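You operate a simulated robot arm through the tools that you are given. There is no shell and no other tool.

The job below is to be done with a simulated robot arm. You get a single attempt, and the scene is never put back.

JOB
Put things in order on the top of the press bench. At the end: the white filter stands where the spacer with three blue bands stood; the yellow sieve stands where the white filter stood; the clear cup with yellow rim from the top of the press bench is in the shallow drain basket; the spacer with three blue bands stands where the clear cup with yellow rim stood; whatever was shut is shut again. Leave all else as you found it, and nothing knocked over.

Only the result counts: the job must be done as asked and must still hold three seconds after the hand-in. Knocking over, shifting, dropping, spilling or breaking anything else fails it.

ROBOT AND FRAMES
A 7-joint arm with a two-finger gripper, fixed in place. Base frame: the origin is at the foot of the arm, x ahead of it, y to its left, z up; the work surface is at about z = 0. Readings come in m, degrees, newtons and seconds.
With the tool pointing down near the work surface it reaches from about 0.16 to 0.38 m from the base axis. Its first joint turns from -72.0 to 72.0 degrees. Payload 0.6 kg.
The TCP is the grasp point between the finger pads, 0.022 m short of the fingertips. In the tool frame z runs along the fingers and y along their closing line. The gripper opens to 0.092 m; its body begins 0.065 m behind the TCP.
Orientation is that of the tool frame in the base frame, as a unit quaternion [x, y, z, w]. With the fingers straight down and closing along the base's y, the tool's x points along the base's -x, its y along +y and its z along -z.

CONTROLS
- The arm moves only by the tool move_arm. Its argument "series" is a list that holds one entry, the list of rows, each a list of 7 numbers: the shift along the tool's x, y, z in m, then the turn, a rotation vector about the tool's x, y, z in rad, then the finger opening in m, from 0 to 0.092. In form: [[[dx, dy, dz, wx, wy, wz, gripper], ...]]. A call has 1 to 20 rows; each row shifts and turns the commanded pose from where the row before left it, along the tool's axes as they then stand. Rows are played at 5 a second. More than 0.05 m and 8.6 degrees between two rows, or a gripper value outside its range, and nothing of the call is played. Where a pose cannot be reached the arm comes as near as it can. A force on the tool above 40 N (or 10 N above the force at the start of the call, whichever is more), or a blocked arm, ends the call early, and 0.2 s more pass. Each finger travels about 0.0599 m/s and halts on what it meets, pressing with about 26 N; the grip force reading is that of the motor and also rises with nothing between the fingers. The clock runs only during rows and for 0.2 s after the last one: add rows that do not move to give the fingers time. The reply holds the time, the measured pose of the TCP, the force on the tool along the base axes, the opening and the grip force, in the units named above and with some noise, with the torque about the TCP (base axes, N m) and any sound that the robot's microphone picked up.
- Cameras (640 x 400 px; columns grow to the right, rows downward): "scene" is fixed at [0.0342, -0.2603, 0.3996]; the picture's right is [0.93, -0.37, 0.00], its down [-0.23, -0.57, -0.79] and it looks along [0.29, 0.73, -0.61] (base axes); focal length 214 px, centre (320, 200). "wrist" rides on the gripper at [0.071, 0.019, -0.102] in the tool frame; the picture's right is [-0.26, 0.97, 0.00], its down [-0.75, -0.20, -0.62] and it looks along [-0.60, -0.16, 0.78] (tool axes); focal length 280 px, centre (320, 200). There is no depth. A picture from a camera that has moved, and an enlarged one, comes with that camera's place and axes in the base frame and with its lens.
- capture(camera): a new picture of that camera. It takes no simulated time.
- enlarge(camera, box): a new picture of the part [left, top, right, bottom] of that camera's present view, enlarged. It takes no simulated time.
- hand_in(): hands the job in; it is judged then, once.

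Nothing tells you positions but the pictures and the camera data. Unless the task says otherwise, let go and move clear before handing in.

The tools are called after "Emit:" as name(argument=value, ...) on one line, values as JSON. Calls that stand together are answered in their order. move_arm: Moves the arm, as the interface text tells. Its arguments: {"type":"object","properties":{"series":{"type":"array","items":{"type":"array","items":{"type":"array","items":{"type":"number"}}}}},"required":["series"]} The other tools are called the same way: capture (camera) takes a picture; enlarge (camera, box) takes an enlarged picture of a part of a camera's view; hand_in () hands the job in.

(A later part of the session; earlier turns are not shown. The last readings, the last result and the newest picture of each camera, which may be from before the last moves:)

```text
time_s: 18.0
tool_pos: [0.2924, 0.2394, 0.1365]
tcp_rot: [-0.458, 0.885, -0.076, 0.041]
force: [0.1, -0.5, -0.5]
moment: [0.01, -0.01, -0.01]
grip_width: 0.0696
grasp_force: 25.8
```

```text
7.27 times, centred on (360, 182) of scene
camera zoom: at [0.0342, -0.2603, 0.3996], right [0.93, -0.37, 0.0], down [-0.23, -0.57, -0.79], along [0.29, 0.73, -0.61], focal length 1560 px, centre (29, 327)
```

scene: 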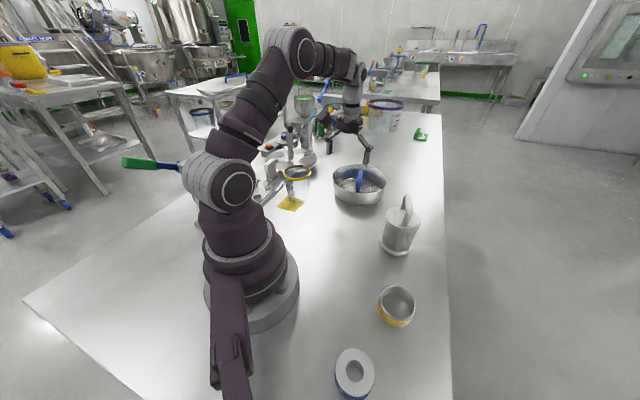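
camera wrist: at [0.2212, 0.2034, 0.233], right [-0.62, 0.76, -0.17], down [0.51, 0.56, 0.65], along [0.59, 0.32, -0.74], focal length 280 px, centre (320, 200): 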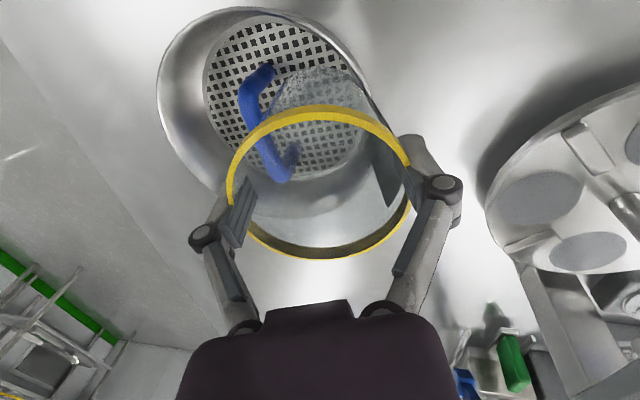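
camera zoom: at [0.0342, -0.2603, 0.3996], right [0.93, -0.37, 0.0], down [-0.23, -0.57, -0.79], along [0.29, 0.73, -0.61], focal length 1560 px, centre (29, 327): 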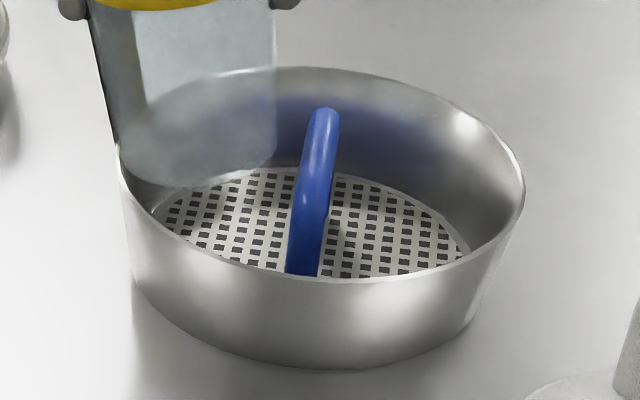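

Comparing the cup with the bar and rim in the scene view, the base is about 5 mm too far from the bar and would touch the rim. I shift it 5.5 mm towards the handle and lower a bit more.

Emit:
move_arm(series=[[[0, -0.0055, 0, 0, 0, 0, 0.065], [0, 0, 0.005, 0, 0, 0, 0.065], [0, 0, 0.005, 0, 0, 0, 0.065], [-0.001, 0, 0.005, 0, 0, 0, 0.065], [0, 0, 0, 0, 0, 0, 0.065], [0, 0, 0, 0, 0, 0, 0.065]]])

Emit:
enlarge(camera="wrist", box=[150, 0, 430, 220])

Emit:
enlarge(camera="scene", box=[325, 150, 395, 205])

```text
time_s: 19.4
tool_pos: [0.2989, 0.2377, 0.1243]
tcp_rot: [-0.459, 0.884, -0.077, 0.042]
force: [1.3, 0.4, 13.4]
moment: [0.12, 0.17, -0.01]
grip_width: 0.0688
grasp_force: 25.8
```

```text
1.82 times, centred on (290, 110) of wrist
camera zoom: at [0.2278, 0.1999, 0.2196], right [-0.62, 0.76, -0.17], down [0.51, 0.56, 0.65], along [0.59, 0.32, -0.74], focal length 510 px, centre (374, 364)
```

zoom: 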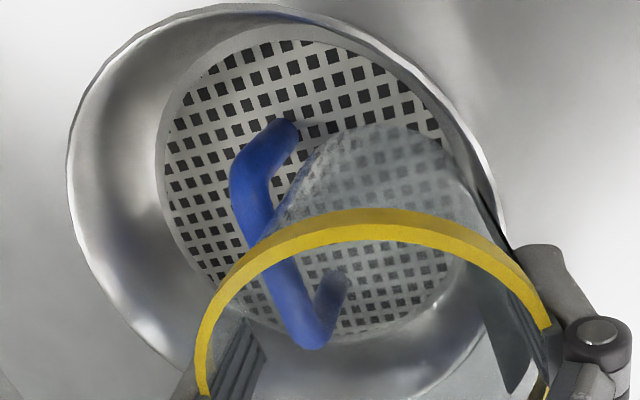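

```text
7.27 times, centred on (360, 178) of scene
camera zoom: at [0.0342, -0.2603, 0.3996], right [0.93, -0.37, 0.0], down [-0.23, -0.57, -0.79], along [0.29, 0.73, -0.61], focal length 1560 px, centre (29, 364)
```

zoom: 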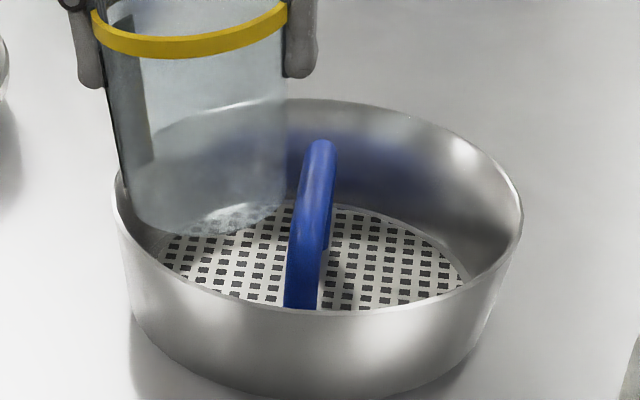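

A 13 N upward force and the torque show that the outer edge of the cup base is touching the inside of the basket wall. I back off a little and tilt slightly more so the base can slide inward under the bar line.

Emit:
move_arm(series=[[[0, 0, -0.008, 0, 0, 0, 0.065], [0, 0, 0, 0, 0, 0, 0.065], [0, 0.0036, 0, 0.07, 0, 0, 0.065], [0, 0, 0, 0, 0, 0, 0.065], [0, 0, 0, 0, 0, 0, 0.065]]])

Emit:
enlarge(camera="wrist", box=[150, 0, 430, 220])

Emit:
enlarge(camera="scene", box=[325, 150, 395, 205])

```text
time_s: 20.6
tool_pos: [0.2948, 0.2402, 0.1299]
tcp_rot: [-0.457, 0.881, -0.107, 0.056]
force: [-0.5, 0.3, -1.7]
moment: [-0.02, 0.0, -0.02]
grip_width: 0.0688
grasp_force: 26.0
```

```text
1.82 times, centred on (290, 110) of wrist
camera zoom: at [0.2185, 0.2066, 0.2237], right [-0.61, 0.75, -0.23], down [0.47, 0.59, 0.66], along [0.63, 0.29, -0.72], focal length 510 px, centre (374, 364)
```

zoom: 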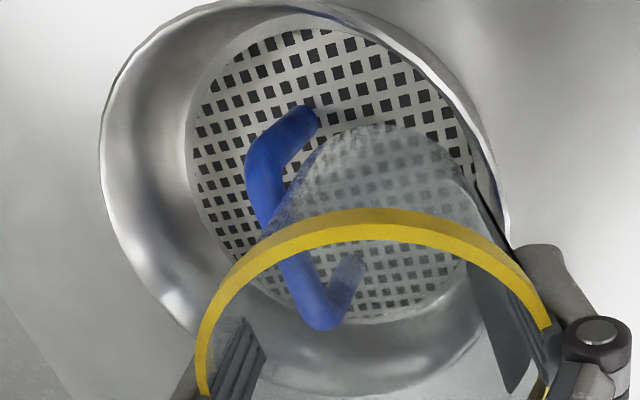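

```text
7.27 times, centred on (360, 178) of scene
camera zoom: at [0.0342, -0.2603, 0.3996], right [0.93, -0.37, 0.0], down [-0.23, -0.57, -0.79], along [0.29, 0.73, -0.61], focal length 1560 px, centre (29, 364)
```

zoom: 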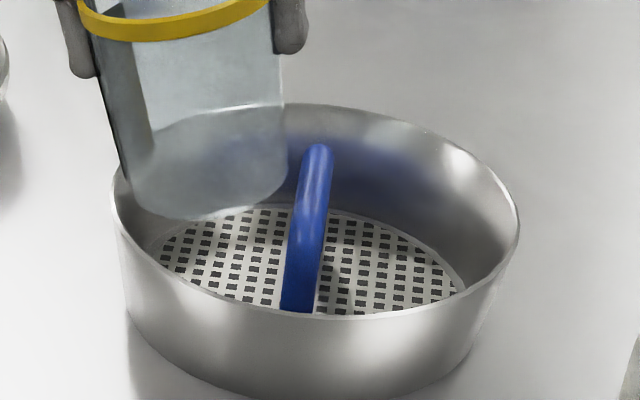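

Contact is gone and the cup base is now well placed between wall and bar. I go down further in small steps along the tilted axis, easing slightly inward.

Emit:
move_arm(series=[[[0, -0.0005, 0.005, 0, 0, 0, 0.065], [0, -0.0005, 0.005, 0, 0, 0, 0.065], [0, -0.0005, 0.005, 0, 0, 0, 0.065], [0, 0, 0, 0, 0, 0, 0.065]]])

Emit:
enlarge(camera="scene", box=[325, 150, 395, 205])

```text
time_s: 21.6
tool_pos: [0.2988, 0.2363, 0.1149]
tcp_rot: [-0.457, 0.881, -0.108, 0.056]
force: [-1.8, 0.9, -0.6]
moment: [0.01, 0.09, 0.01]
grip_width: 0.0689
grasp_force: 25.7
```

```text
7.27 times, centred on (360, 178) of scene
camera zoom: at [0.0342, -0.2603, 0.3996], right [0.93, -0.37, 0.0], down [-0.23, -0.57, -0.79], along [0.29, 0.73, -0.61], focal length 1560 px, centre (29, 364)
```

zoom: 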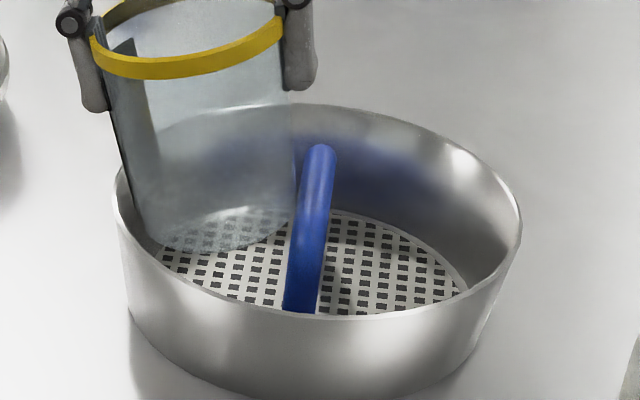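

There is a light sideways touch on the bar, about 2 N. I ease 2 mm outward and carry on down.

Emit:
move_arm(series=[[[0, 0.002, 0, 0, 0, 0, 0.065], [0, 0, 0.005, 0, 0, 0, 0.065], [0, 0, 0.005, 0, 0, 0, 0.065], [0, 0, 0, 0, 0, 0, 0.065]]])

Emit:
enlarge(camera="scene", box=[325, 150, 395, 205])

```text
time_s: 22.6
tool_pos: [0.2991, 0.2357, 0.1054]
tcp_rot: [-0.457, 0.881, -0.108, 0.056]
force: [-0.6, -0.1, -0.4]
moment: [0.01, 0.03, 0.01]
grip_width: 0.0688
grasp_force: 26.0
```

```text
7.27 times, centred on (360, 178) of scene
camera zoom: at [0.0342, -0.2603, 0.3996], right [0.93, -0.37, 0.0], down [-0.23, -0.57, -0.79], along [0.29, 0.73, -0.61], focal length 1560 px, centre (29, 364)
```

zoom: 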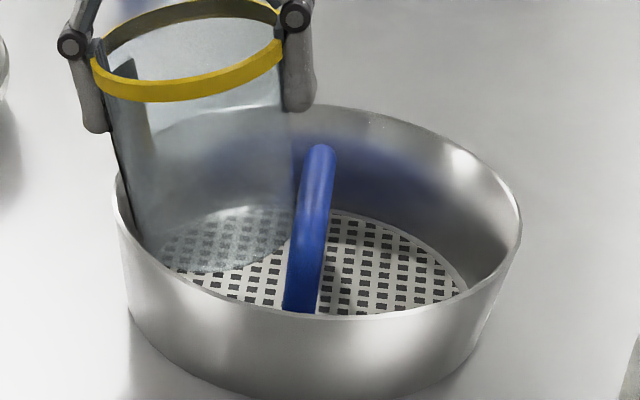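

No contact now, with the base edge about 1.5 cm above the basket floor. I continue down gently until it touches.

Emit:
move_arm(series=[[[0, 0, 0.004, 0, 0, 0, 0.065], [0, 0, 0.004, 0, 0, 0, 0.065], [0, 0, 0, 0, 0, 0, 0.065]]])

Emit:
enlarge(camera="scene", box=[325, 150, 395, 205])

Emit:
capture(camera="wrist")

```text
time_s: 23.4
tool_pos: [0.301, 0.2352, 0.0991]
tcp_rot: [-0.457, 0.881, -0.108, 0.056]
force: [1.2, 0.1, -0.2]
moment: [-0.01, -0.01, 0.01]
grip_width: 0.0688
grasp_force: 26.5
```

```text
7.27 times, centred on (360, 178) of scene
camera zoom: at [0.0342, -0.2603, 0.3996], right [0.93, -0.37, 0.0], down [-0.23, -0.57, -0.79], along [0.29, 0.73, -0.61], focal length 1560 px, centre (29, 364)
```

zoom: 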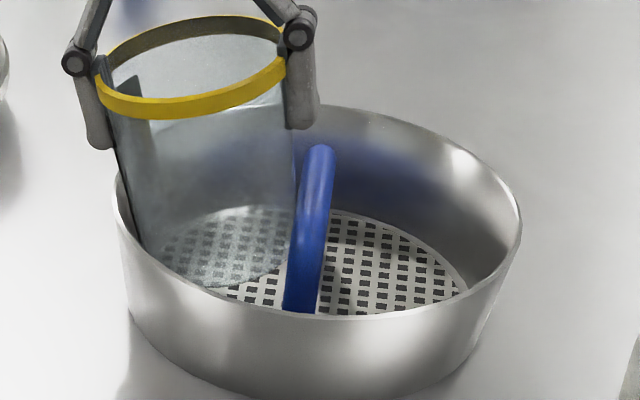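

```text
taken
camera wrist: at [0.2248, 0.2019, 0.1923], right [-0.61, 0.75, -0.23], down [0.47, 0.59, 0.66], along [0.63, 0.29, -0.72], focal length 280 px, centre (320, 200)
```

wrist: 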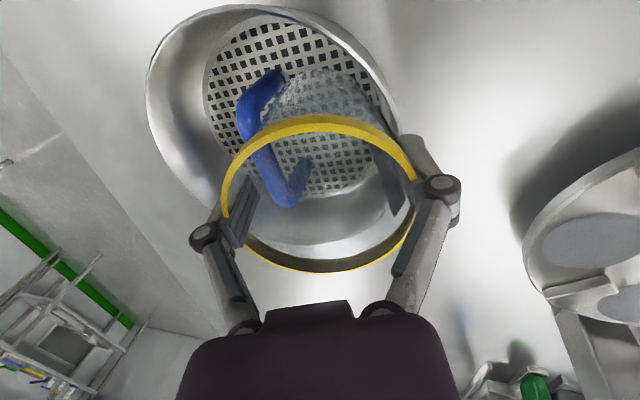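

Emit:
move_arm(series=[[[0, 0, 0.003, 0, 0, 0, 0.065], [0, 0, 0.003, 0, 0, 0, 0.065], [0, 0, 0, 0, 0, 0, 0.065]]])

Emit:
enlarge(camera="scene", box=[325, 150, 395, 205])

```text
time_s: 24.2
tool_pos: [0.3015, 0.2343, 0.092]
tcp_rot: [-0.457, 0.881, -0.108, 0.057]
force: [0.7, -0.1, -0.5]
moment: [0.01, -0.02, -0.02]
grip_width: 0.0687
grasp_force: 26.0
```

```text
7.27 times, centred on (360, 178) of scene
camera zoom: at [0.0342, -0.2603, 0.3996], right [0.93, -0.37, 0.0], down [-0.23, -0.57, -0.79], along [0.29, 0.73, -0.61], focal length 1560 px, centre (29, 364)
```

zoom: 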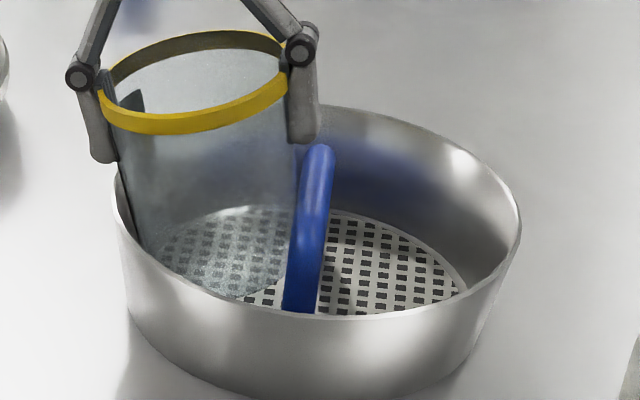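

Emit:
move_arm(series=[[[0, 0, 0.002, 0, 0, 0, 0.065], [0, 0, 0.002, 0, 0, 0, 0.065], [0, 0, 0, 0, 0, 0, 0.065]]])

Emit:
enlarge(camera="scene", box=[325, 145, 395, 205])

```text
time_s: 25.0
tool_pos: [0.3029, 0.2335, 0.0902]
tcp_rot: [-0.457, 0.881, -0.108, 0.057]
force: [1.0, 0.7, 1.3]
moment: [0.05, 0.0, 0.02]
grip_width: 0.0689
grasp_force: 25.9
```

```text
6.67 times, centred on (360, 175) of scene
camera zoom: at [0.0342, -0.2603, 0.3996], right [0.93, -0.37, 0.0], down [-0.23, -0.57, -0.79], along [0.29, 0.73, -0.61], focal length 1430 px, centre (53, 367)
```

zoom: 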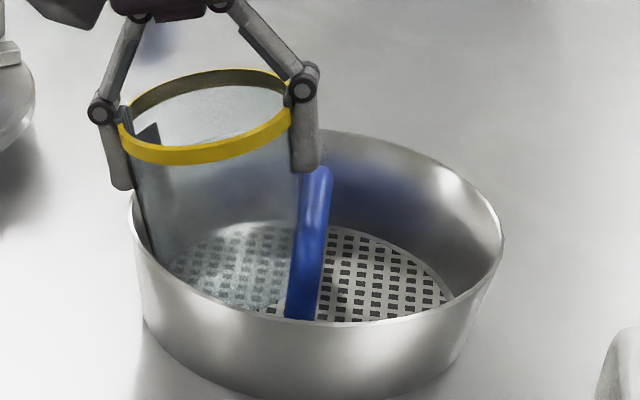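

Emit:
move_arm(series=[[[0, 0, 0.002, 0, 0, 0, 0.065], [0, 0, 0.002, 0, 0, 0, 0.065], [0, 0, 0, 0, 0, 0, 0.065]]])

Emit:
enlarge(camera="scene", box=[325, 145, 395, 205])

Emit:
enlarge(camera="wrist", box=[140, 0, 430, 290])

```text
time_s: 25.8
tool_pos: [0.304, 0.2344, 0.0841]
tcp_rot: [-0.458, 0.881, -0.108, 0.057]
force: [1.5, 3.0, 7.3]
moment: [0.13, 0.01, 0.05]
grip_width: 0.0691
grasp_force: 26.0
```

```text
6.67 times, centred on (360, 175) of scene
camera zoom: at [0.0342, -0.2603, 0.3996], right [0.93, -0.37, 0.0], down [-0.23, -0.57, -0.79], along [0.29, 0.73, -0.61], focal length 1430 px, centre (53, 367)
```

zoom: 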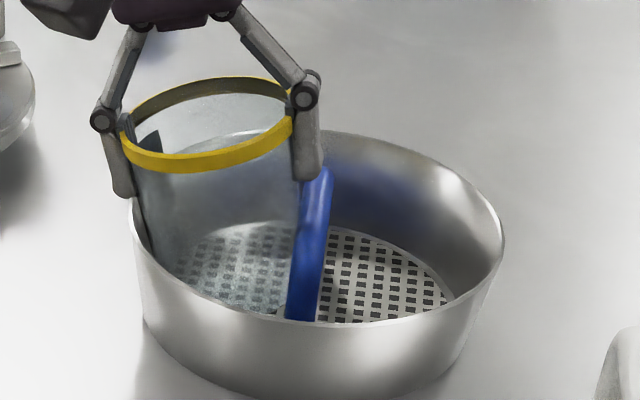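

```text
1.38 times, centred on (285, 145) of wrist
camera zoom: at [0.2275, 0.2002, 0.1781], right [-0.61, 0.75, -0.23], down [0.47, 0.59, 0.66], along [0.63, 0.29, -0.72], focal length 387 px, centre (368, 276)
```

zoom: 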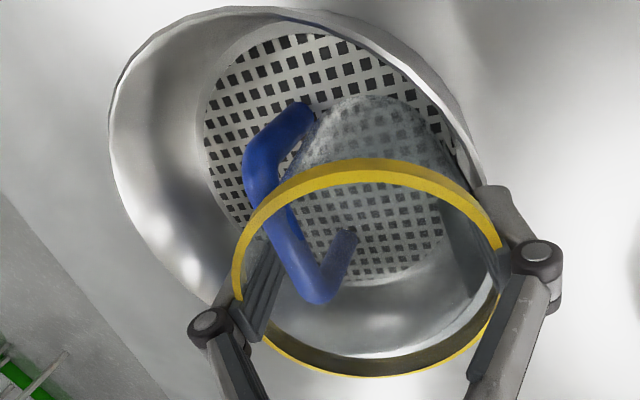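

The base edge is now resting on the basket floor (about 7 N contact). I open the fingers slowly to let the cup settle between wall and handle.

Emit:
move_arm(series=[[[0, 0, -0.001, 0, 0, 0, 0.065], [0, 0, 0, 0, 0, 0, 0.07], [0, 0, 0, 0, 0, 0, 0.075], [0, 0, 0, 0, 0, 0, 0.08], [0, 0, 0, 0, 0, 0, 0.085], [0, 0, 0, 0, 0, 0, 0.092], [0, 0, 0, 0, 0, 0, 0.092]]])

Emit:
enlarge(camera="scene", box=[325, 145, 395, 205])

Emit:
enlarge(camera="wrist", box=[140, 0, 430, 290])

```text
time_s: 27.4
tool_pos: [0.3033, 0.2349, 0.0857]
tcp_rot: [-0.457, 0.881, -0.107, 0.056]
force: [-0.6, -0.1, 0.5]
moment: [0.0, -0.03, 0.0]
grip_width: 0.0921
grasp_force: 0.1
```

```text
6.67 times, centred on (360, 175) of scene
camera zoom: at [0.0342, -0.2603, 0.3996], right [0.93, -0.37, 0.0], down [-0.23, -0.57, -0.79], along [0.29, 0.73, -0.61], focal length 1430 px, centre (53, 367)
```

zoom: 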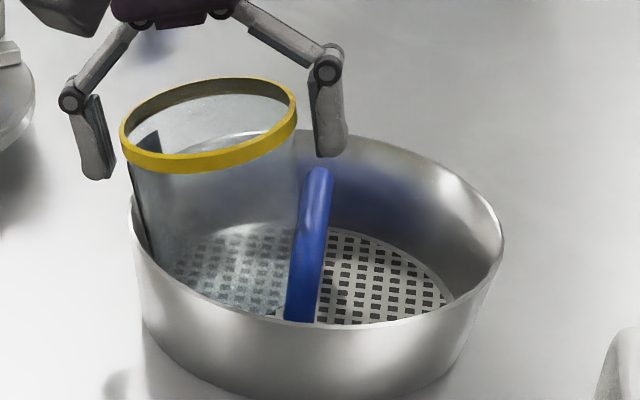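

```text
1.38 times, centred on (285, 145) of wrist
camera zoom: at [0.2269, 0.2004, 0.179], right [-0.61, 0.75, -0.23], down [0.47, 0.59, 0.66], along [0.63, 0.29, -0.72], focal length 387 px, centre (368, 276)
```

zoom: 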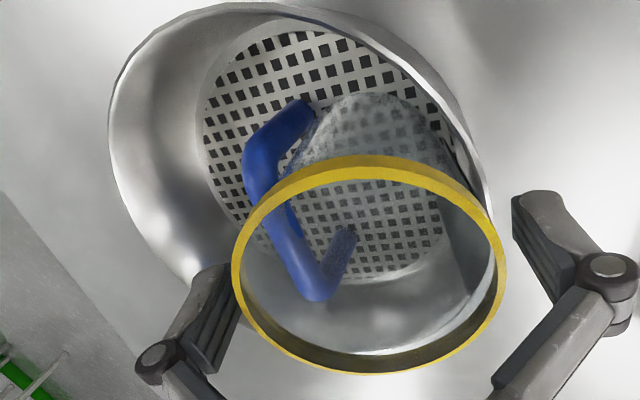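

The cup has settled in the basket beside the handle. I centre the open fingers around it and withdraw along its axis.

Emit:
move_arm(series=[[[0, -0.0025, 0, 0, 0, 0, 0.092], [0, 0, -0.01, 0, 0, 0, 0.092], [0, 0, -0.02, 0, 0, 0, 0.092], [0, 0, -0.025, 0, 0, 0, 0.092], [0, 0, -0.025, 0, 0, 0, 0.092], [0, 0, 0, 0, 0, 0, 0.092]]])

Emit:
enlarge(camera="scene", box=[325, 145, 395, 205])

Emit:
capture(camera="wrist")

```text
time_s: 28.8
tool_pos: [0.2909, 0.2435, 0.1629]
tcp_rot: [-0.456, 0.881, -0.107, 0.057]
force: [0.7, -0.6, 0.9]
moment: [0.01, 0.02, -0.01]
grip_width: 0.0921
grasp_force: 0.0
```

```text
6.67 times, centred on (360, 175) of scene
camera zoom: at [0.0342, -0.2603, 0.3996], right [0.93, -0.37, 0.0], down [-0.23, -0.57, -0.79], along [0.29, 0.73, -0.61], focal length 1430 px, centre (53, 367)
```

zoom: 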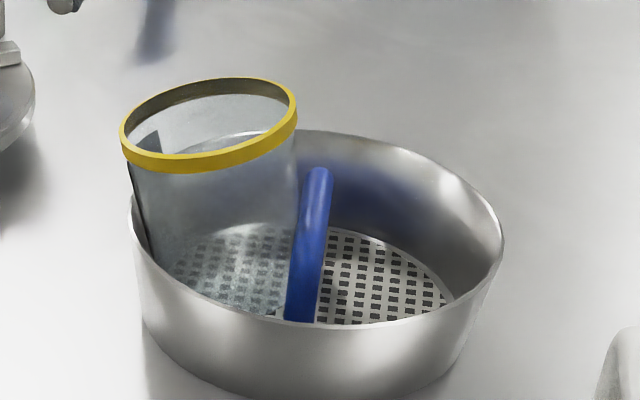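

```text
taken
camera wrist: at [0.2141, 0.2099, 0.2571], right [-0.61, 0.75, -0.23], down [0.47, 0.59, 0.66], along [0.63, 0.29, -0.72], focal length 280 px, centre (320, 200)
```

wrist: 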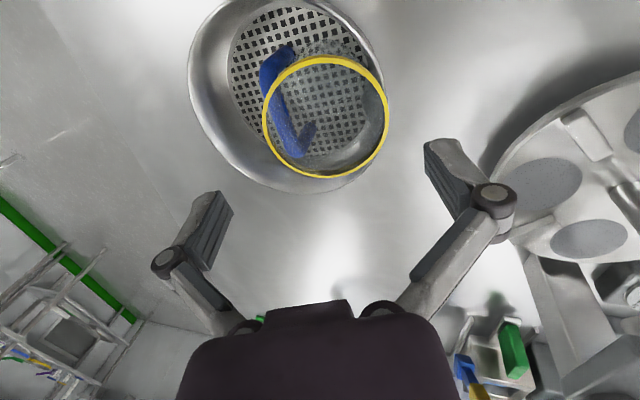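

The cup is in the basket, leaning slightly between wall and handle, and the basket has hardly moved. Now I straighten the tool and swing round over the clear inner area towards the spacer.

Emit:
move_arm(series=[[[0, 0, -0.01, -0.1223, 0, 0, 0.092], [0, 0, -0.01, -0.1223, 0, 0, 0.092], [0.04, 0, -0.01, 0, 0, 0, 0.092], [0.04, 0, -0.01, 0, 0, 0, 0.092], [0.03, 0, 0, 0, 0, 0, 0.092], [0.0122, -0.0274, 0, 0, 0, 0.1336, 0.092], [0.0115, -0.0277, 0, 0, 0, 0.1336, 0.092], [0.0108, -0.028, 0, 0, 0, 0.1336, 0.092], [0.0102, -0.0282, 0, 0, 0, 0.1336, 0.092], [0.0095, -0.0285, 0, 0, 0, 0.1336, 0.092], [0.0088, -0.0287, 0, 0, 0, 0.1336, 0.092], [0.0081, -0.0289, 0, 0, 0, 0.1336, 0.092], [0.0074, -0.0291, 0, 0, 0, 0.1336, 0.092], [0.0066, -0.0293, 0, 0, 0, 0.1336, 0.092], [0.0059, -0.0294, 0, 0, 0, 0.1336, 0.092], [0.0052, -0.0295, 0, 0, 0, 0.1336, 0.092], [0.0045, -0.0297, 0, 0, 0, 0.1336, 0.092], [0.0038, -0.0298, 0, 0, 0, 0.1336, 0.092], [0.0031, -0.0298, 0, 0, 0, 0.1336, 0.092], [0.0024, -0.0299, 0, 0, 0, 0.1336, 0.092]]])

Emit:
capture(camera="wrist")

Emit:
capture(camera="scene")

```text
time_s: 29.6
tool_pos: [0.2714, 0.2143, 0.1859]
tcp_rot: [-0.468, 0.884, -0.01, -0.001]
force: [2.2, -1.2, -4.2]
moment: [0.09, -0.05, 0.06]
grip_width: 0.092
grasp_force: 0.2
out of reach, approached as far as the arm can: row 1, 2, 3, 4
stopped in row 4: the force on the tool passed its limit at 104 N (the readings are from after the stop); the commanded pose is now the measured one
```

```text
taken
camera wrist: at [0.2163, 0.168, 0.2887], right [-0.65, 0.76, -0.02], down [0.59, 0.52, 0.62], along [0.48, 0.39, -0.78], focal length 280 px, centre (320, 200)
```

wrist: 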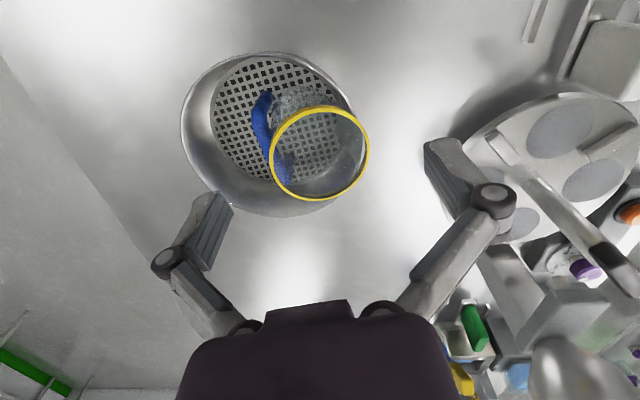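

```text
taken
```

scene: 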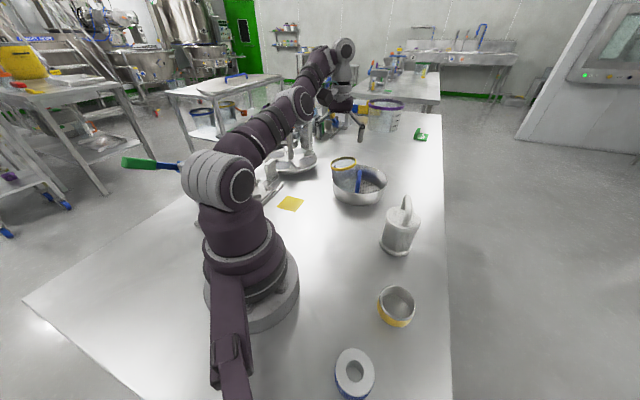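

The move stopped with a large force reading near the reach limit, and the arm's elbow now looks different. I'll check that nothing has been hit or shifted before continuing.

Emit:
enlarge(camera="scene", box=[230, 30, 450, 220])

Emit:
enlarge(camera="scene", box=[180, 60, 330, 220])

Emit:
enlarge(camera="scene", box=[320, 140, 400, 210])

```text
2.11 times, centred on (340, 125) of scene
camera zoom: at [0.0342, -0.2603, 0.3996], right [0.93, -0.37, 0.0], down [-0.23, -0.57, -0.79], along [0.29, 0.73, -0.61], focal length 452 px, centre (278, 358)
```

zoom: 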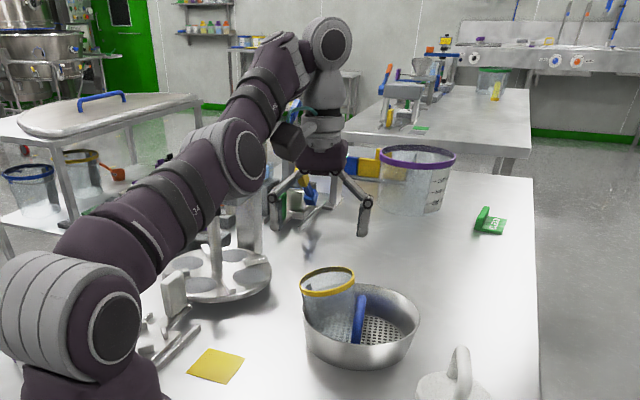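

```text
2.50 times, centred on (255, 140) of scene
camera zoom: at [0.0342, -0.2603, 0.3996], right [0.93, -0.37, 0.0], down [-0.23, -0.57, -0.79], along [0.29, 0.73, -0.61], focal length 536 px, centre (482, 350)
```

zoom: 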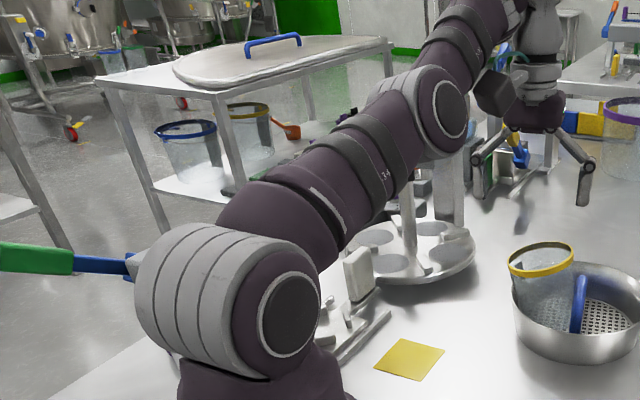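

```text
5.71 times, centred on (360, 175) of scene
camera zoom: at [0.0342, -0.2603, 0.3996], right [0.93, -0.37, 0.0], down [-0.23, -0.57, -0.79], along [0.29, 0.73, -0.61], focal length 1226 px, centre (91, 343)
```

zoom: 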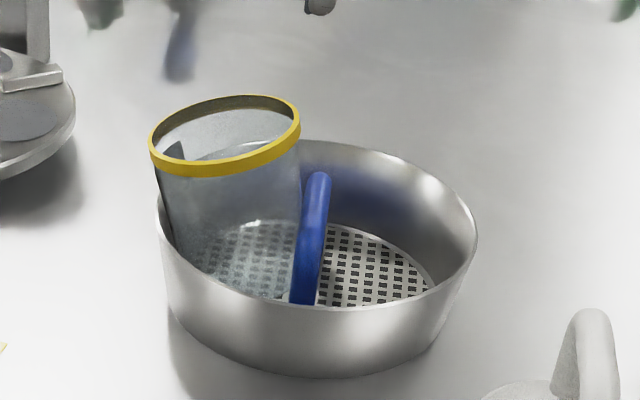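

Nothing appears disturbed: the cup, basket and card are where they were. The arm had stretched nearly straight, so the spike was probably from snapping back out of reach. I'll move inward gently.

Emit:
move_arm(series=[[[0.01, 0, 0, -0.0167, -0.0111, 0, 0.092], [0.02, 0, 0, 0, 0, 0, 0.092], [0.02, 0, 0, 0, 0, 0, 0.092], [0.02, 0, 0, 0, 0, 0, 0.092], [0, 0, 0, 0, 0, 0, 0.092]]])

Emit:
capture(camera="scene")

```text
time_s: 30.8
tool_pos: [0.2587, 0.1731, 0.1794]
tcp_rot: [-0.437, 0.899, 0.013, -0.033]
force: [-0.1, -0.1, 0.1]
moment: [-0.03, 0.0, 0.04]
grip_width: 0.0919
grasp_force: 0.0
out of reach, approached as far as the arm can: row 2, 3, 4
```

```text
taken
```

scene: 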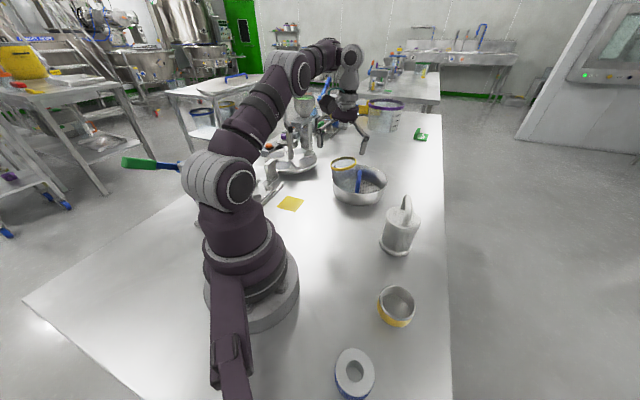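

The arm is bent normally again. I correct the small tilt and draw in towards the base.

Emit:
move_arm(series=[[[0.01, 0, 0, 0.0522, -0.048, 0, 0.092], [0.015, 0, 0, 0, 0, 0, 0.092], [0.015, 0, 0, 0, 0, 0, 0.092], [0, 0, 0, 0, 0, 0, 0.092]]])

Emit:
enlarge(camera="scene", box=[240, 60, 440, 220])

```text
time_s: 31.8
tool_pos: [0.2267, 0.1406, 0.1852]
tcp_rot: [-0.468, 0.883, -0.013, 0.034]
force: [-0.5, 0.3, 0.3]
moment: [0.01, 0.04, 0.0]
grip_width: 0.0917
grasp_force: 0.1
out of reach, approached as far as the arm can: row 1
```

```text
2.50 times, centred on (340, 140) of scene
camera zoom: at [0.0342, -0.2603, 0.3996], right [0.93, -0.37, 0.0], down [-0.23, -0.57, -0.79], along [0.29, 0.73, -0.61], focal length 536 px, centre (270, 350)
```

zoom: 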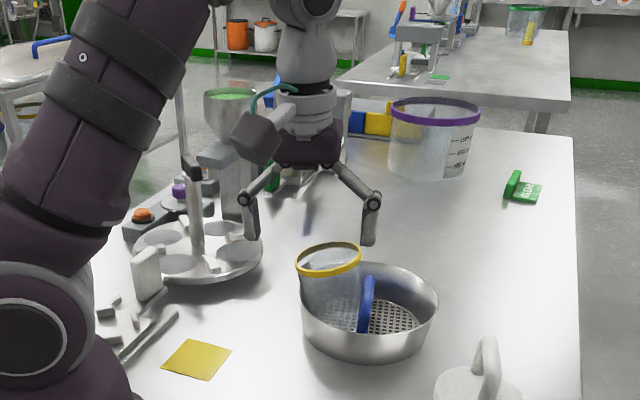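

Emit:
move_arm(series=[[[0, 0, 0, -0.053, 0.048, 0, 0.092], [0, 0, -0.01, 0, 0, 0, 0.092], [0, 0, 0, 0, 0, 0, 0.092]]])

```text
time_s: 32.6
tool_pos: [0.2279, 0.1404, 0.1949]
tcp_rot: [-0.469, 0.883, 0.001, 0.001]
force: [-0.1, 0.1, 0.0]
moment: [0.03, -0.01, -0.03]
grip_width: 0.0921
grasp_force: 0.2
```

The tool is upright again. Now I swing round at this radius to the spacer side.

Emit:
move_arm(series=[[[0.0131, -0.0253, 0, 0, 0, 0.1349, 0.092], [0.0124, -0.0257, 0, 0, 0, 0.1349, 0.092], [0.0116, -0.026, 0, 0, 0, 0.1349, 0.092], [0.0109, -0.0263, 0, 0, 0, 0.1349, 0.092], [0.0102, -0.0266, 0, 0, 0, 0.1349, 0.092], [0.0094, -0.0269, 0, 0, 0, 0.1349, 0.092], [0.0086, -0.0272, 0, 0, 0, 0.1349, 0.092], [0.0079, -0.0274, 0, 0, 0, 0.1349, 0.092], [0.0071, -0.0276, 0, 0, 0, 0.1349, 0.092], [0.0063, -0.0278, 0, 0, 0, 0.1349, 0.092], [0.0055, -0.028, 0, 0, 0, 0.1349, 0.092], [0.0047, -0.0281, 0, 0, 0, 0.1349, 0.092], [0.0039, -0.0282, 0, 0, 0, 0.1349, 0.092], [0.0031, -0.0283, 0, 0, 0, 0.1349, 0.092], [0.0023, -0.0284, 0, 0, 0, 0.1349, 0.092], [0, 0, 0, 0, 0, 0, 0.092], [0, 0, 0, 0, 0, 0, 0.092]]])

Emit:
capture(camera="wrist")

Emit:
capture(camera="scene")

```text
time_s: 36.2
tool_pos: [0.1343, -0.2297, 0.1924]
tcp_rot: [0.502, 0.865, 0.001, 0.0]
force: [0.0, -1.2, -0.3]
moment: [0.01, 0.0, 0.04]
grip_width: 0.0923
grasp_force: 0.1
```

```text
taken
camera wrist: at [0.1157, -0.1597, 0.2941], right [0.97, 0.25, 0.0], down [0.2, -0.76, 0.62], along [0.16, -0.6, -0.78], focal length 280 px, centre (320, 200)
```

wrist: 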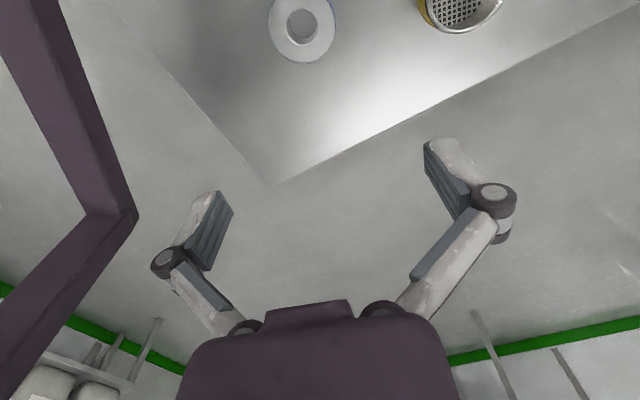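

```text
taken
```

scene: 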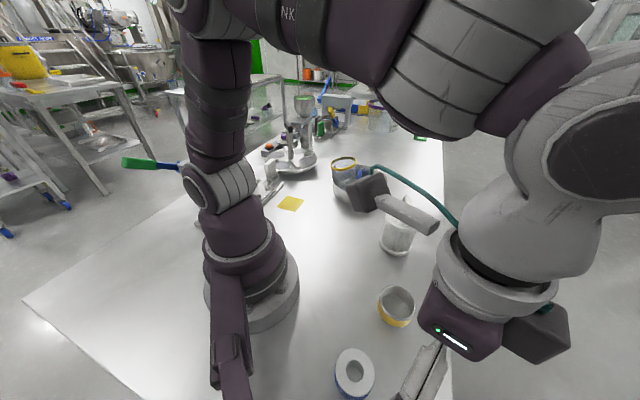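

The spacer is at about (0.11, -0.193). A purple camera mount is off to one side, which I'll keep clear of. I move over the spacer and lower a little to refine its position.

Emit:
move_arm(series=[[[0.022, -0.0015, 0.01, 0, 0, 0, 0.092], [0.022, -0.0014, 0.01, 0, 0, 0, 0.092], [0, 0, 0.01, 0, 0, 0, 0.092], [0, 0, 0, 0, 0, 0, 0.092], [0, 0, 0, 0, 0, 0, 0.092]]])

Emit:
capture(camera="wrist")

Emit:
capture(camera="scene")

```text
time_s: 37.4
tool_pos: [0.1092, -0.1927, 0.1634]
tcp_rot: [0.501, 0.865, 0.0, 0.0]
force: [-0.7, 0.0, 0.2]
moment: [-0.02, 0.02, 0.01]
grip_width: 0.092
grasp_force: 0.1
```

```text
taken
camera wrist: at [0.0912, -0.1221, 0.2647], right [0.97, 0.25, 0.0], down [0.2, -0.76, 0.62], along [0.16, -0.6, -0.78], focal length 280 px, centre (320, 200)
```

wrist: 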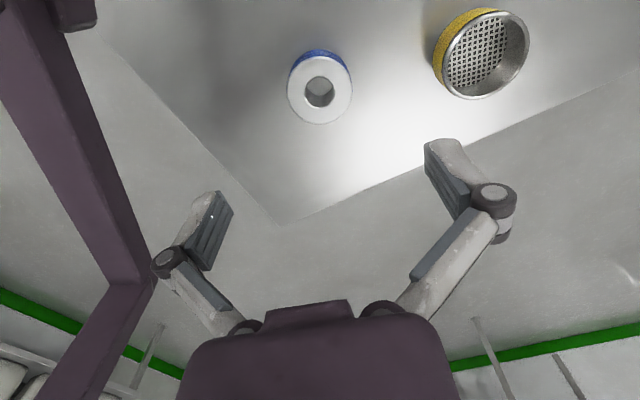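

```text
taken
```

scene: 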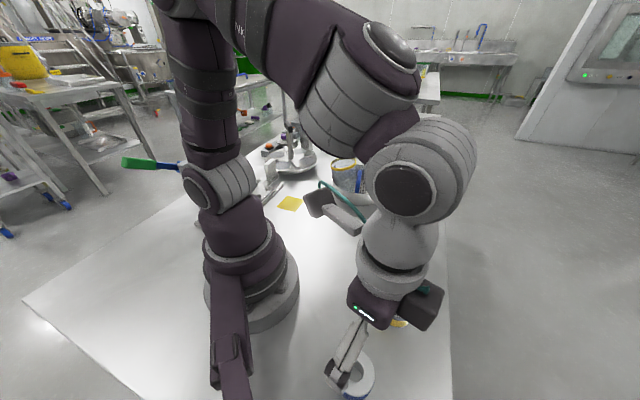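

Emit:
enlarge(camera="wrist", box=[270, 35, 370, 135])

Emit:
enlarge(camera="wrist", box=[420, 0, 540, 110])

```text
4.00 times, centred on (320, 85) of wrist
camera zoom: at [0.0912, -0.1221, 0.2647], right [0.97, 0.25, 0.0], down [0.2, -0.76, 0.62], along [0.16, -0.6, -0.78], focal length 1122 px, centre (320, 660)
```

zoom: 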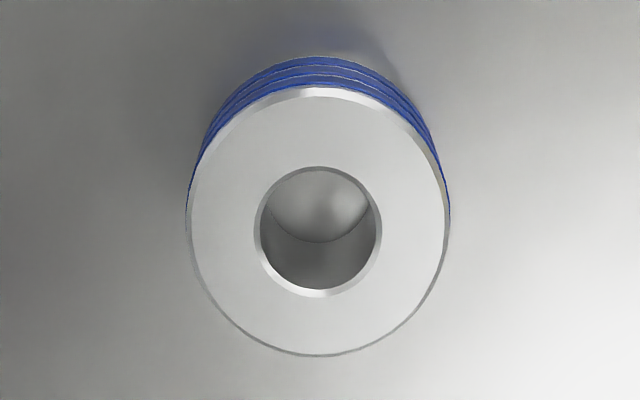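

```text
3.64 times, centred on (480, 55) of wrist
camera zoom: at [0.0912, -0.1221, 0.2647], right [0.97, 0.25, 0.0], down [0.2, -0.76, 0.62], along [0.16, -0.6, -0.78], focal length 1020 px, centre (-262, 727)
```

zoom: 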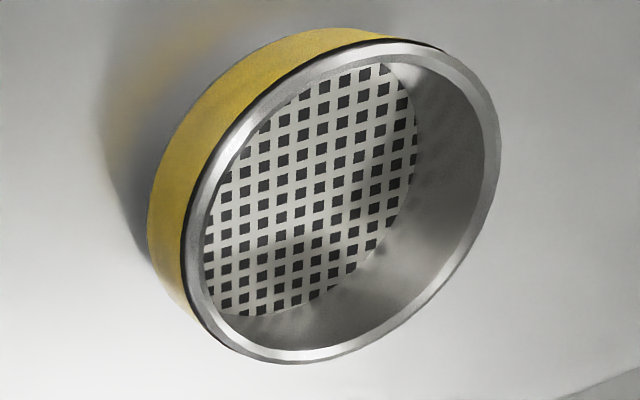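

The spacer is centred under the gripper within about 1 mm, roughly 0.053 m across and 0.035 m tall. I go down partway and check again.

Emit:
move_arm(series=[[[0.001, 0, 0.03, 0, 0, 0, 0.092], [0, 0, 0.03, 0, 0, 0, 0.092], [0, 0, 0.02, 0, 0, 0, 0.092], [0, 0, 0, 0, 0, 0, 0.092]]])

Emit:
capture(camera="wrist")

```text
time_s: 38.4
tool_pos: [0.109, -0.1919, 0.0829]
tcp_rot: [0.501, 0.865, 0.001, 0.001]
force: [0.4, -0.1, -0.6]
moment: [-0.01, -0.01, 0.03]
grip_width: 0.0922
grasp_force: 0.0
```

```text
taken
camera wrist: at [0.0911, -0.1221, 0.1843], right [0.97, 0.25, 0.0], down [0.2, -0.76, 0.62], along [0.16, -0.6, -0.78], focal length 280 px, centre (320, 200)
```

wrist: 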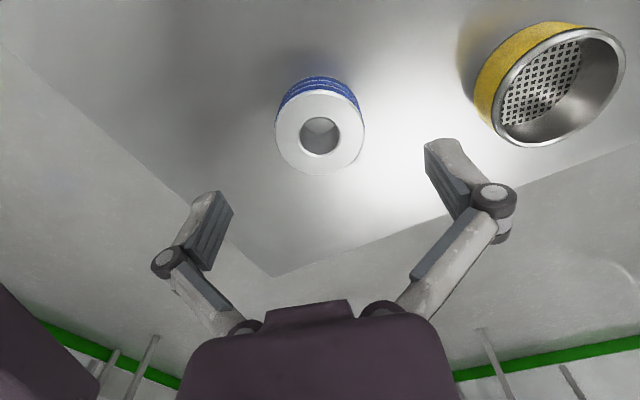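

Emit:
move_arm(series=[[[0.0015, 0, 0.02, 0, 0, 0, 0.092], [0, 0, 0.02, 0, 0, 0, 0.092], [0, 0, 0.015, 0, 0, 0, 0.092], [0, 0, 0, 0, 0, 0, 0.092]]])

Emit:
capture(camera="wrist")

```text
time_s: 39.4
tool_pos: [0.1076, -0.1926, 0.0285]
tcp_rot: [0.501, 0.866, 0.0, -0.002]
force: [0.0, -0.5, 1.4]
moment: [0.02, 0.02, 0.01]
grip_width: 0.0919
grasp_force: 0.0
```

```text
taken
camera wrist: at [0.09, -0.1209, 0.1299], right [0.97, 0.25, 0.0], down [0.2, -0.76, 0.62], along [0.16, -0.6, -0.78], focal length 280 px, centre (320, 200)
```

wrist: 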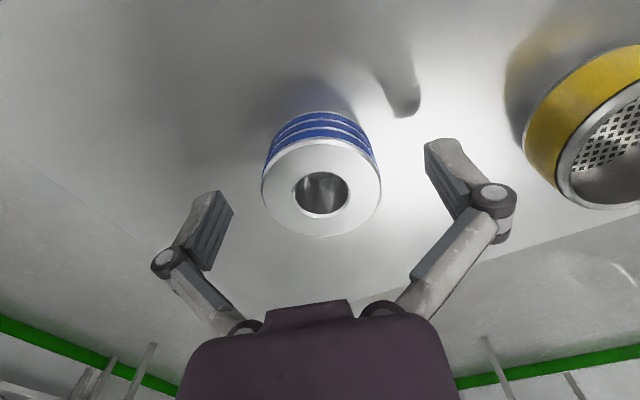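

The spacer is squarely between the pads. I close on it.

Emit:
move_arm(series=[[[0, 0, 0, 0, 0, 0, 0.075], [0, 0, 0, 0, 0, 0, 0.06], [0, 0, 0, 0, 0, 0, 0.045], [0, 0, 0, 0, 0, 0, 0.045], [0, 0, 0, 0, 0, 0, 0.045]]])

Emit:
capture(camera="wrist")

```text
time_s: 40.6
tool_pos: [0.1086, -0.1912, 0.0295]
tcp_rot: [0.501, 0.866, 0.0, 0.0]
force: [-1.5, 0.8, 9.3]
moment: [0.05, 0.01, 0.08]
grip_width: 0.0527
grasp_force: 25.6
```

```text
taken
camera wrist: at [0.09, -0.1209, 0.1302], right [0.97, 0.25, 0.0], down [0.2, -0.76, 0.62], along [0.16, -0.6, -0.78], focal length 280 px, centre (320, 200)
```

wrist: 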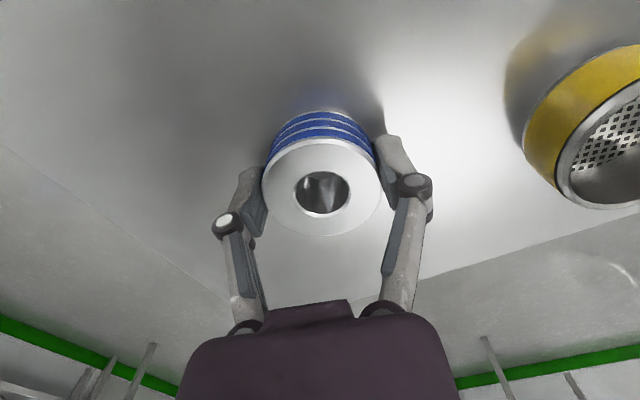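

The spacer is gripped at 0.0527 m; it stood at about (0.108, -0.191). I lift it and swing round to the cup's old place.

Emit:
move_arm(series=[[[0, 0, -0.01, 0, 0, 0, 0.045], [0, 0, -0.03, 0, 0, 0, 0.045], [0, 0, -0.04, 0, 0, 0, 0.045], [0, 0, -0.04, 0, 0, 0, 0.045], [0, 0, -0.04, 0, 0, 0, 0.045], [0, 0, 0, 0, 0, 0, 0.045]]])

Emit:
capture(camera="wrist")

```text
time_s: 42.0
tool_pos: [0.1096, -0.1914, 0.1903]
tcp_rot: [0.501, 0.866, 0.001, 0.0]
force: [-0.8, 0.0, -1.8]
moment: [0.01, 0.02, -0.04]
grip_width: 0.0526
grasp_force: 25.7
```

```text
taken
camera wrist: at [0.0904, -0.1199, 0.2912], right [0.97, 0.25, 0.0], down [0.2, -0.76, 0.62], along [0.16, -0.6, -0.78], focal length 280 px, centre (320, 200)
```

wrist: 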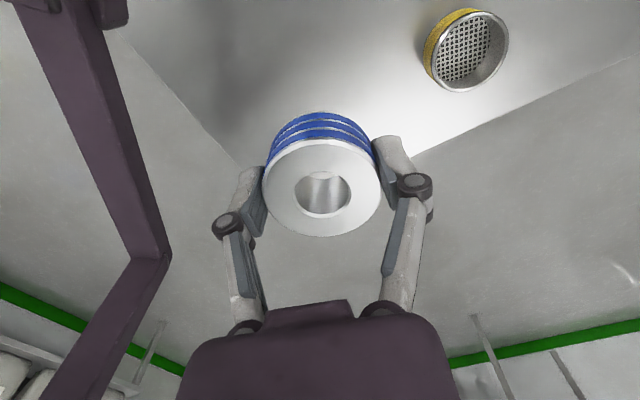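

Emit:
move_arm(series=[[[0.0015, 0.0252, 0, 0, 0, -0.1141, 0.045], [0.0015, 0.0252, 0, 0, 0, -0.1141, 0.045], [0.0015, 0.0252, 0, 0, 0, -0.1141, 0.045], [0.0015, 0.0252, 0, 0, 0, -0.1141, 0.045], [0.0015, 0.0252, 0, 0, 0, -0.1141, 0.045], [0.0015, 0.0252, 0, 0, 0, -0.1141, 0.045], [0.0015, 0.0252, 0, 0, 0, -0.1141, 0.045], [0.0015, 0.0252, 0, 0, 0, -0.1141, 0.045], [0.0015, 0.0252, 0, 0, 0, -0.1141, 0.045], [0.0015, 0.0252, 0, 0, 0, -0.1141, 0.045], [0.0015, 0.0252, 0, 0, 0, -0.1141, 0.045], [0.0015, 0.0252, 0, 0, 0, -0.1141, 0.045], [0.0015, 0.0252, 0, 0, 0, -0.1141, 0.045], [0.0015, 0.0252, 0, 0, 0, -0.1141, 0.045], [0.0015, 0.0252, 0, 0, 0, -0.1141, 0.045], [0.0015, 0.0252, 0, 0, 0, -0.1141, 0.045], [0.0015, 0.0252, 0, 0, 0, -0.1141, 0.045], [0.0015, 0.0252, 0, 0, 0, -0.1141, 0.045], [0, 0, 0, 0, 0, 0, 0.045], [0, 0, 0, 0, 0, 0, 0.045]]])

Emit:
capture(camera="wrist")

Emit:
capture(camera="scene")

```text
time_s: 46.2
tool_pos: [0.1144, 0.1871, 0.1901]
tcp_rot: [-0.481, 0.876, 0.001, 0.001]
force: [0.2, 0.3, -1.7]
moment: [-0.02, -0.03, 0.02]
grip_width: 0.0524
grasp_force: 26.8
```

```text
taken
camera wrist: at [0.061, 0.1359, 0.2912], right [-0.67, 0.74, 0.0], down [0.58, 0.53, 0.63], along [0.46, 0.42, -0.78], focal length 280 px, centre (320, 200)
```

wrist: 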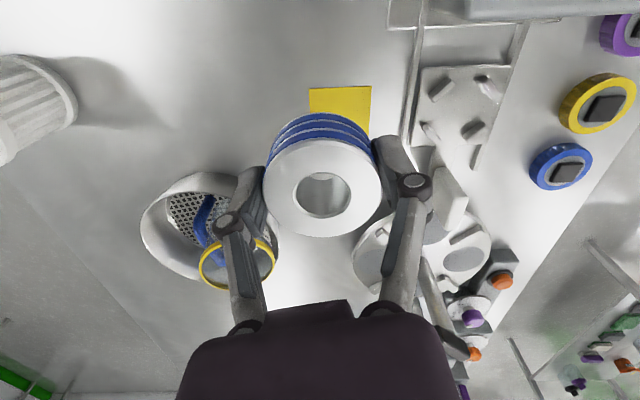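

```text
taken
```

scene: 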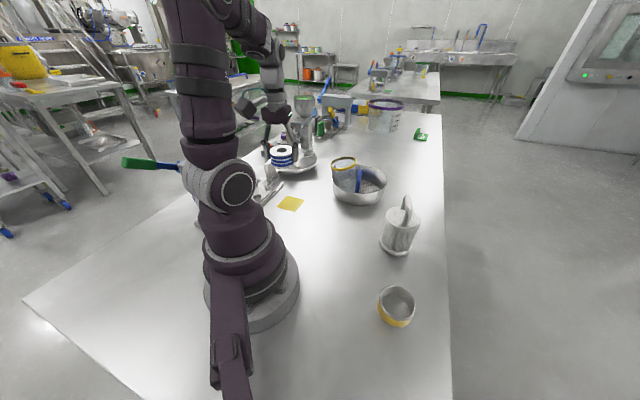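

The spacer is still firmly held, and I'm behind the yellow card. I move out over the cup's old spot (0.166, 0.257) and come down partway.

Emit:
move_arm(series=[[[-0.0292, -0.002, 0.02, 0, 0, 0, 0.045], [-0.0292, -0.002, 0.02, 0, 0, 0, 0.045], [-0.0291, -0.002, 0.02, 0, 0, 0, 0.045], [0, 0, 0.03, 0, 0, 0, 0.045], [0, 0, 0.03, 0, 0, 0, 0.045], [0, 0, 0.015, 0, 0, 0, 0.045], [0, 0, 0, 0, 0, 0, 0.045]]])

Emit:
capture(camera="wrist")

Emit:
enlarge(camera="scene", box=[250, 130, 350, 220])

```text
time_s: 47.8
tool_pos: [0.1676, 0.258, 0.0536]
tcp_rot: [-0.482, 0.876, 0.001, 0.0]
force: [0.4, -0.2, -1.8]
moment: [0.0, -0.01, -0.05]
grip_width: 0.0526
grasp_force: 25.8
```

```text
taken
camera wrist: at [0.1134, 0.2073, 0.1547], right [-0.67, 0.74, 0.0], down [0.58, 0.53, 0.63], along [0.46, 0.42, -0.78], focal length 280 px, centre (320, 200)
```

wrist: 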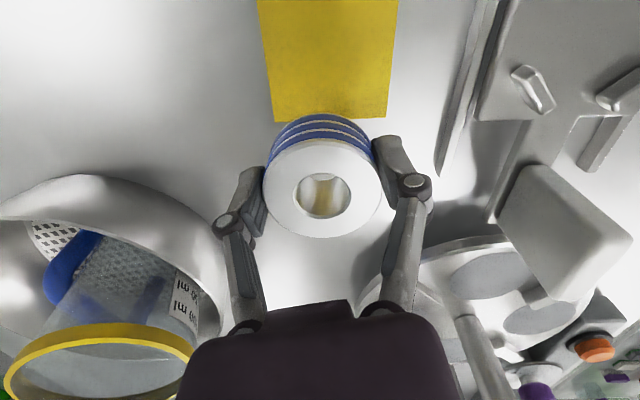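

```text
4.44 times, centred on (300, 175) of scene
camera zoom: at [0.0342, -0.2603, 0.3996], right [0.93, -0.37, 0.0], down [-0.23, -0.57, -0.79], along [0.29, 0.73, -0.61], focal length 953 px, centre (409, 311)
```

zoom: 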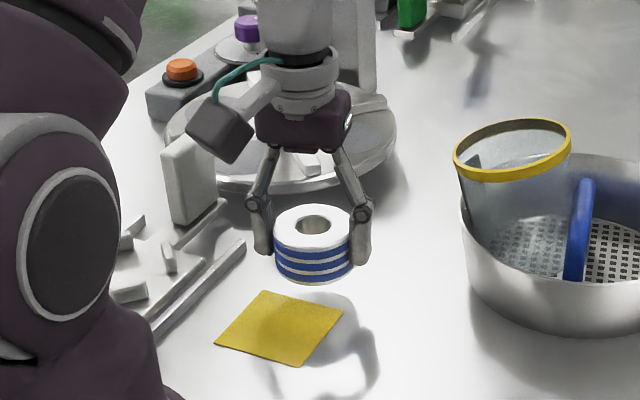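

The spacer hovers about 2 cm above its spot. I lower it gently until it touches the bench.

Emit:
move_arm(series=[[[0, 0, 0.01, 0, 0, 0, 0.045], [0, 0, 0.008, 0, 0, 0, 0.045], [0, 0, 0.003, 0, 0, 0, 0.045], [0, 0, 0, 0, 0, 0, 0.045]]])

```text
time_s: 48.8
tool_pos: [0.1671, 0.2583, 0.0337]
tcp_rot: [-0.483, 0.876, 0.0, 0.001]
force: [0.3, -0.4, -1.0]
moment: [0.02, -0.02, 0.0]
grip_width: 0.0525
grasp_force: 26.0
```

Emit:
move_arm(series=[[[0, 0, 0.002, 0, 0, 0, 0.045], [0, 0, 0.0015, 0, 0, 0, 0.045], [0, 0, 0, 0, 0, 0, 0.045]]])

```text
time_s: 49.6
tool_pos: [0.1684, 0.2579, 0.0302]
tcp_rot: [-0.482, 0.876, 0.001, 0.002]
force: [0.4, -0.1, -2.0]
moment: [-0.02, -0.01, -0.01]
grip_width: 0.0529
grasp_force: 26.2
```

Emit:
move_arm(series=[[[0, 0, 0.0015, 0, 0, 0, 0.045], [0, 0, 0.001, 0, 0, 0, 0.045], [0, 0, 0, 0, 0, 0, 0.045]]])

Emit:
enlarge(camera="scene", box=[265, 150, 325, 215])

```text
time_s: 50.4
tool_pos: [0.1669, 0.2583, 0.0282]
tcp_rot: [-0.481, 0.877, 0.001, 0.001]
force: [-1.4, -3.9, 14.7]
moment: [-0.11, 0.04, 0.09]
grip_width: 0.0525
grasp_force: 26.8
```

```text
6.15 times, centred on (295, 182) of scene
camera zoom: at [0.0342, -0.2603, 0.3996], right [0.93, -0.37, 0.0], down [-0.23, -0.57, -0.79], along [0.29, 0.73, -0.61], focal length 1320 px, centre (474, 308)
```

zoom: 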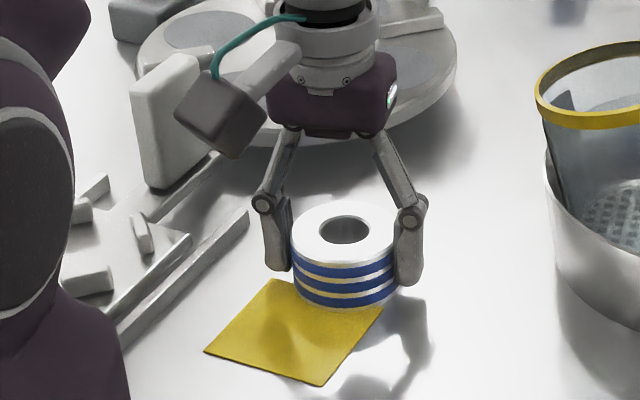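

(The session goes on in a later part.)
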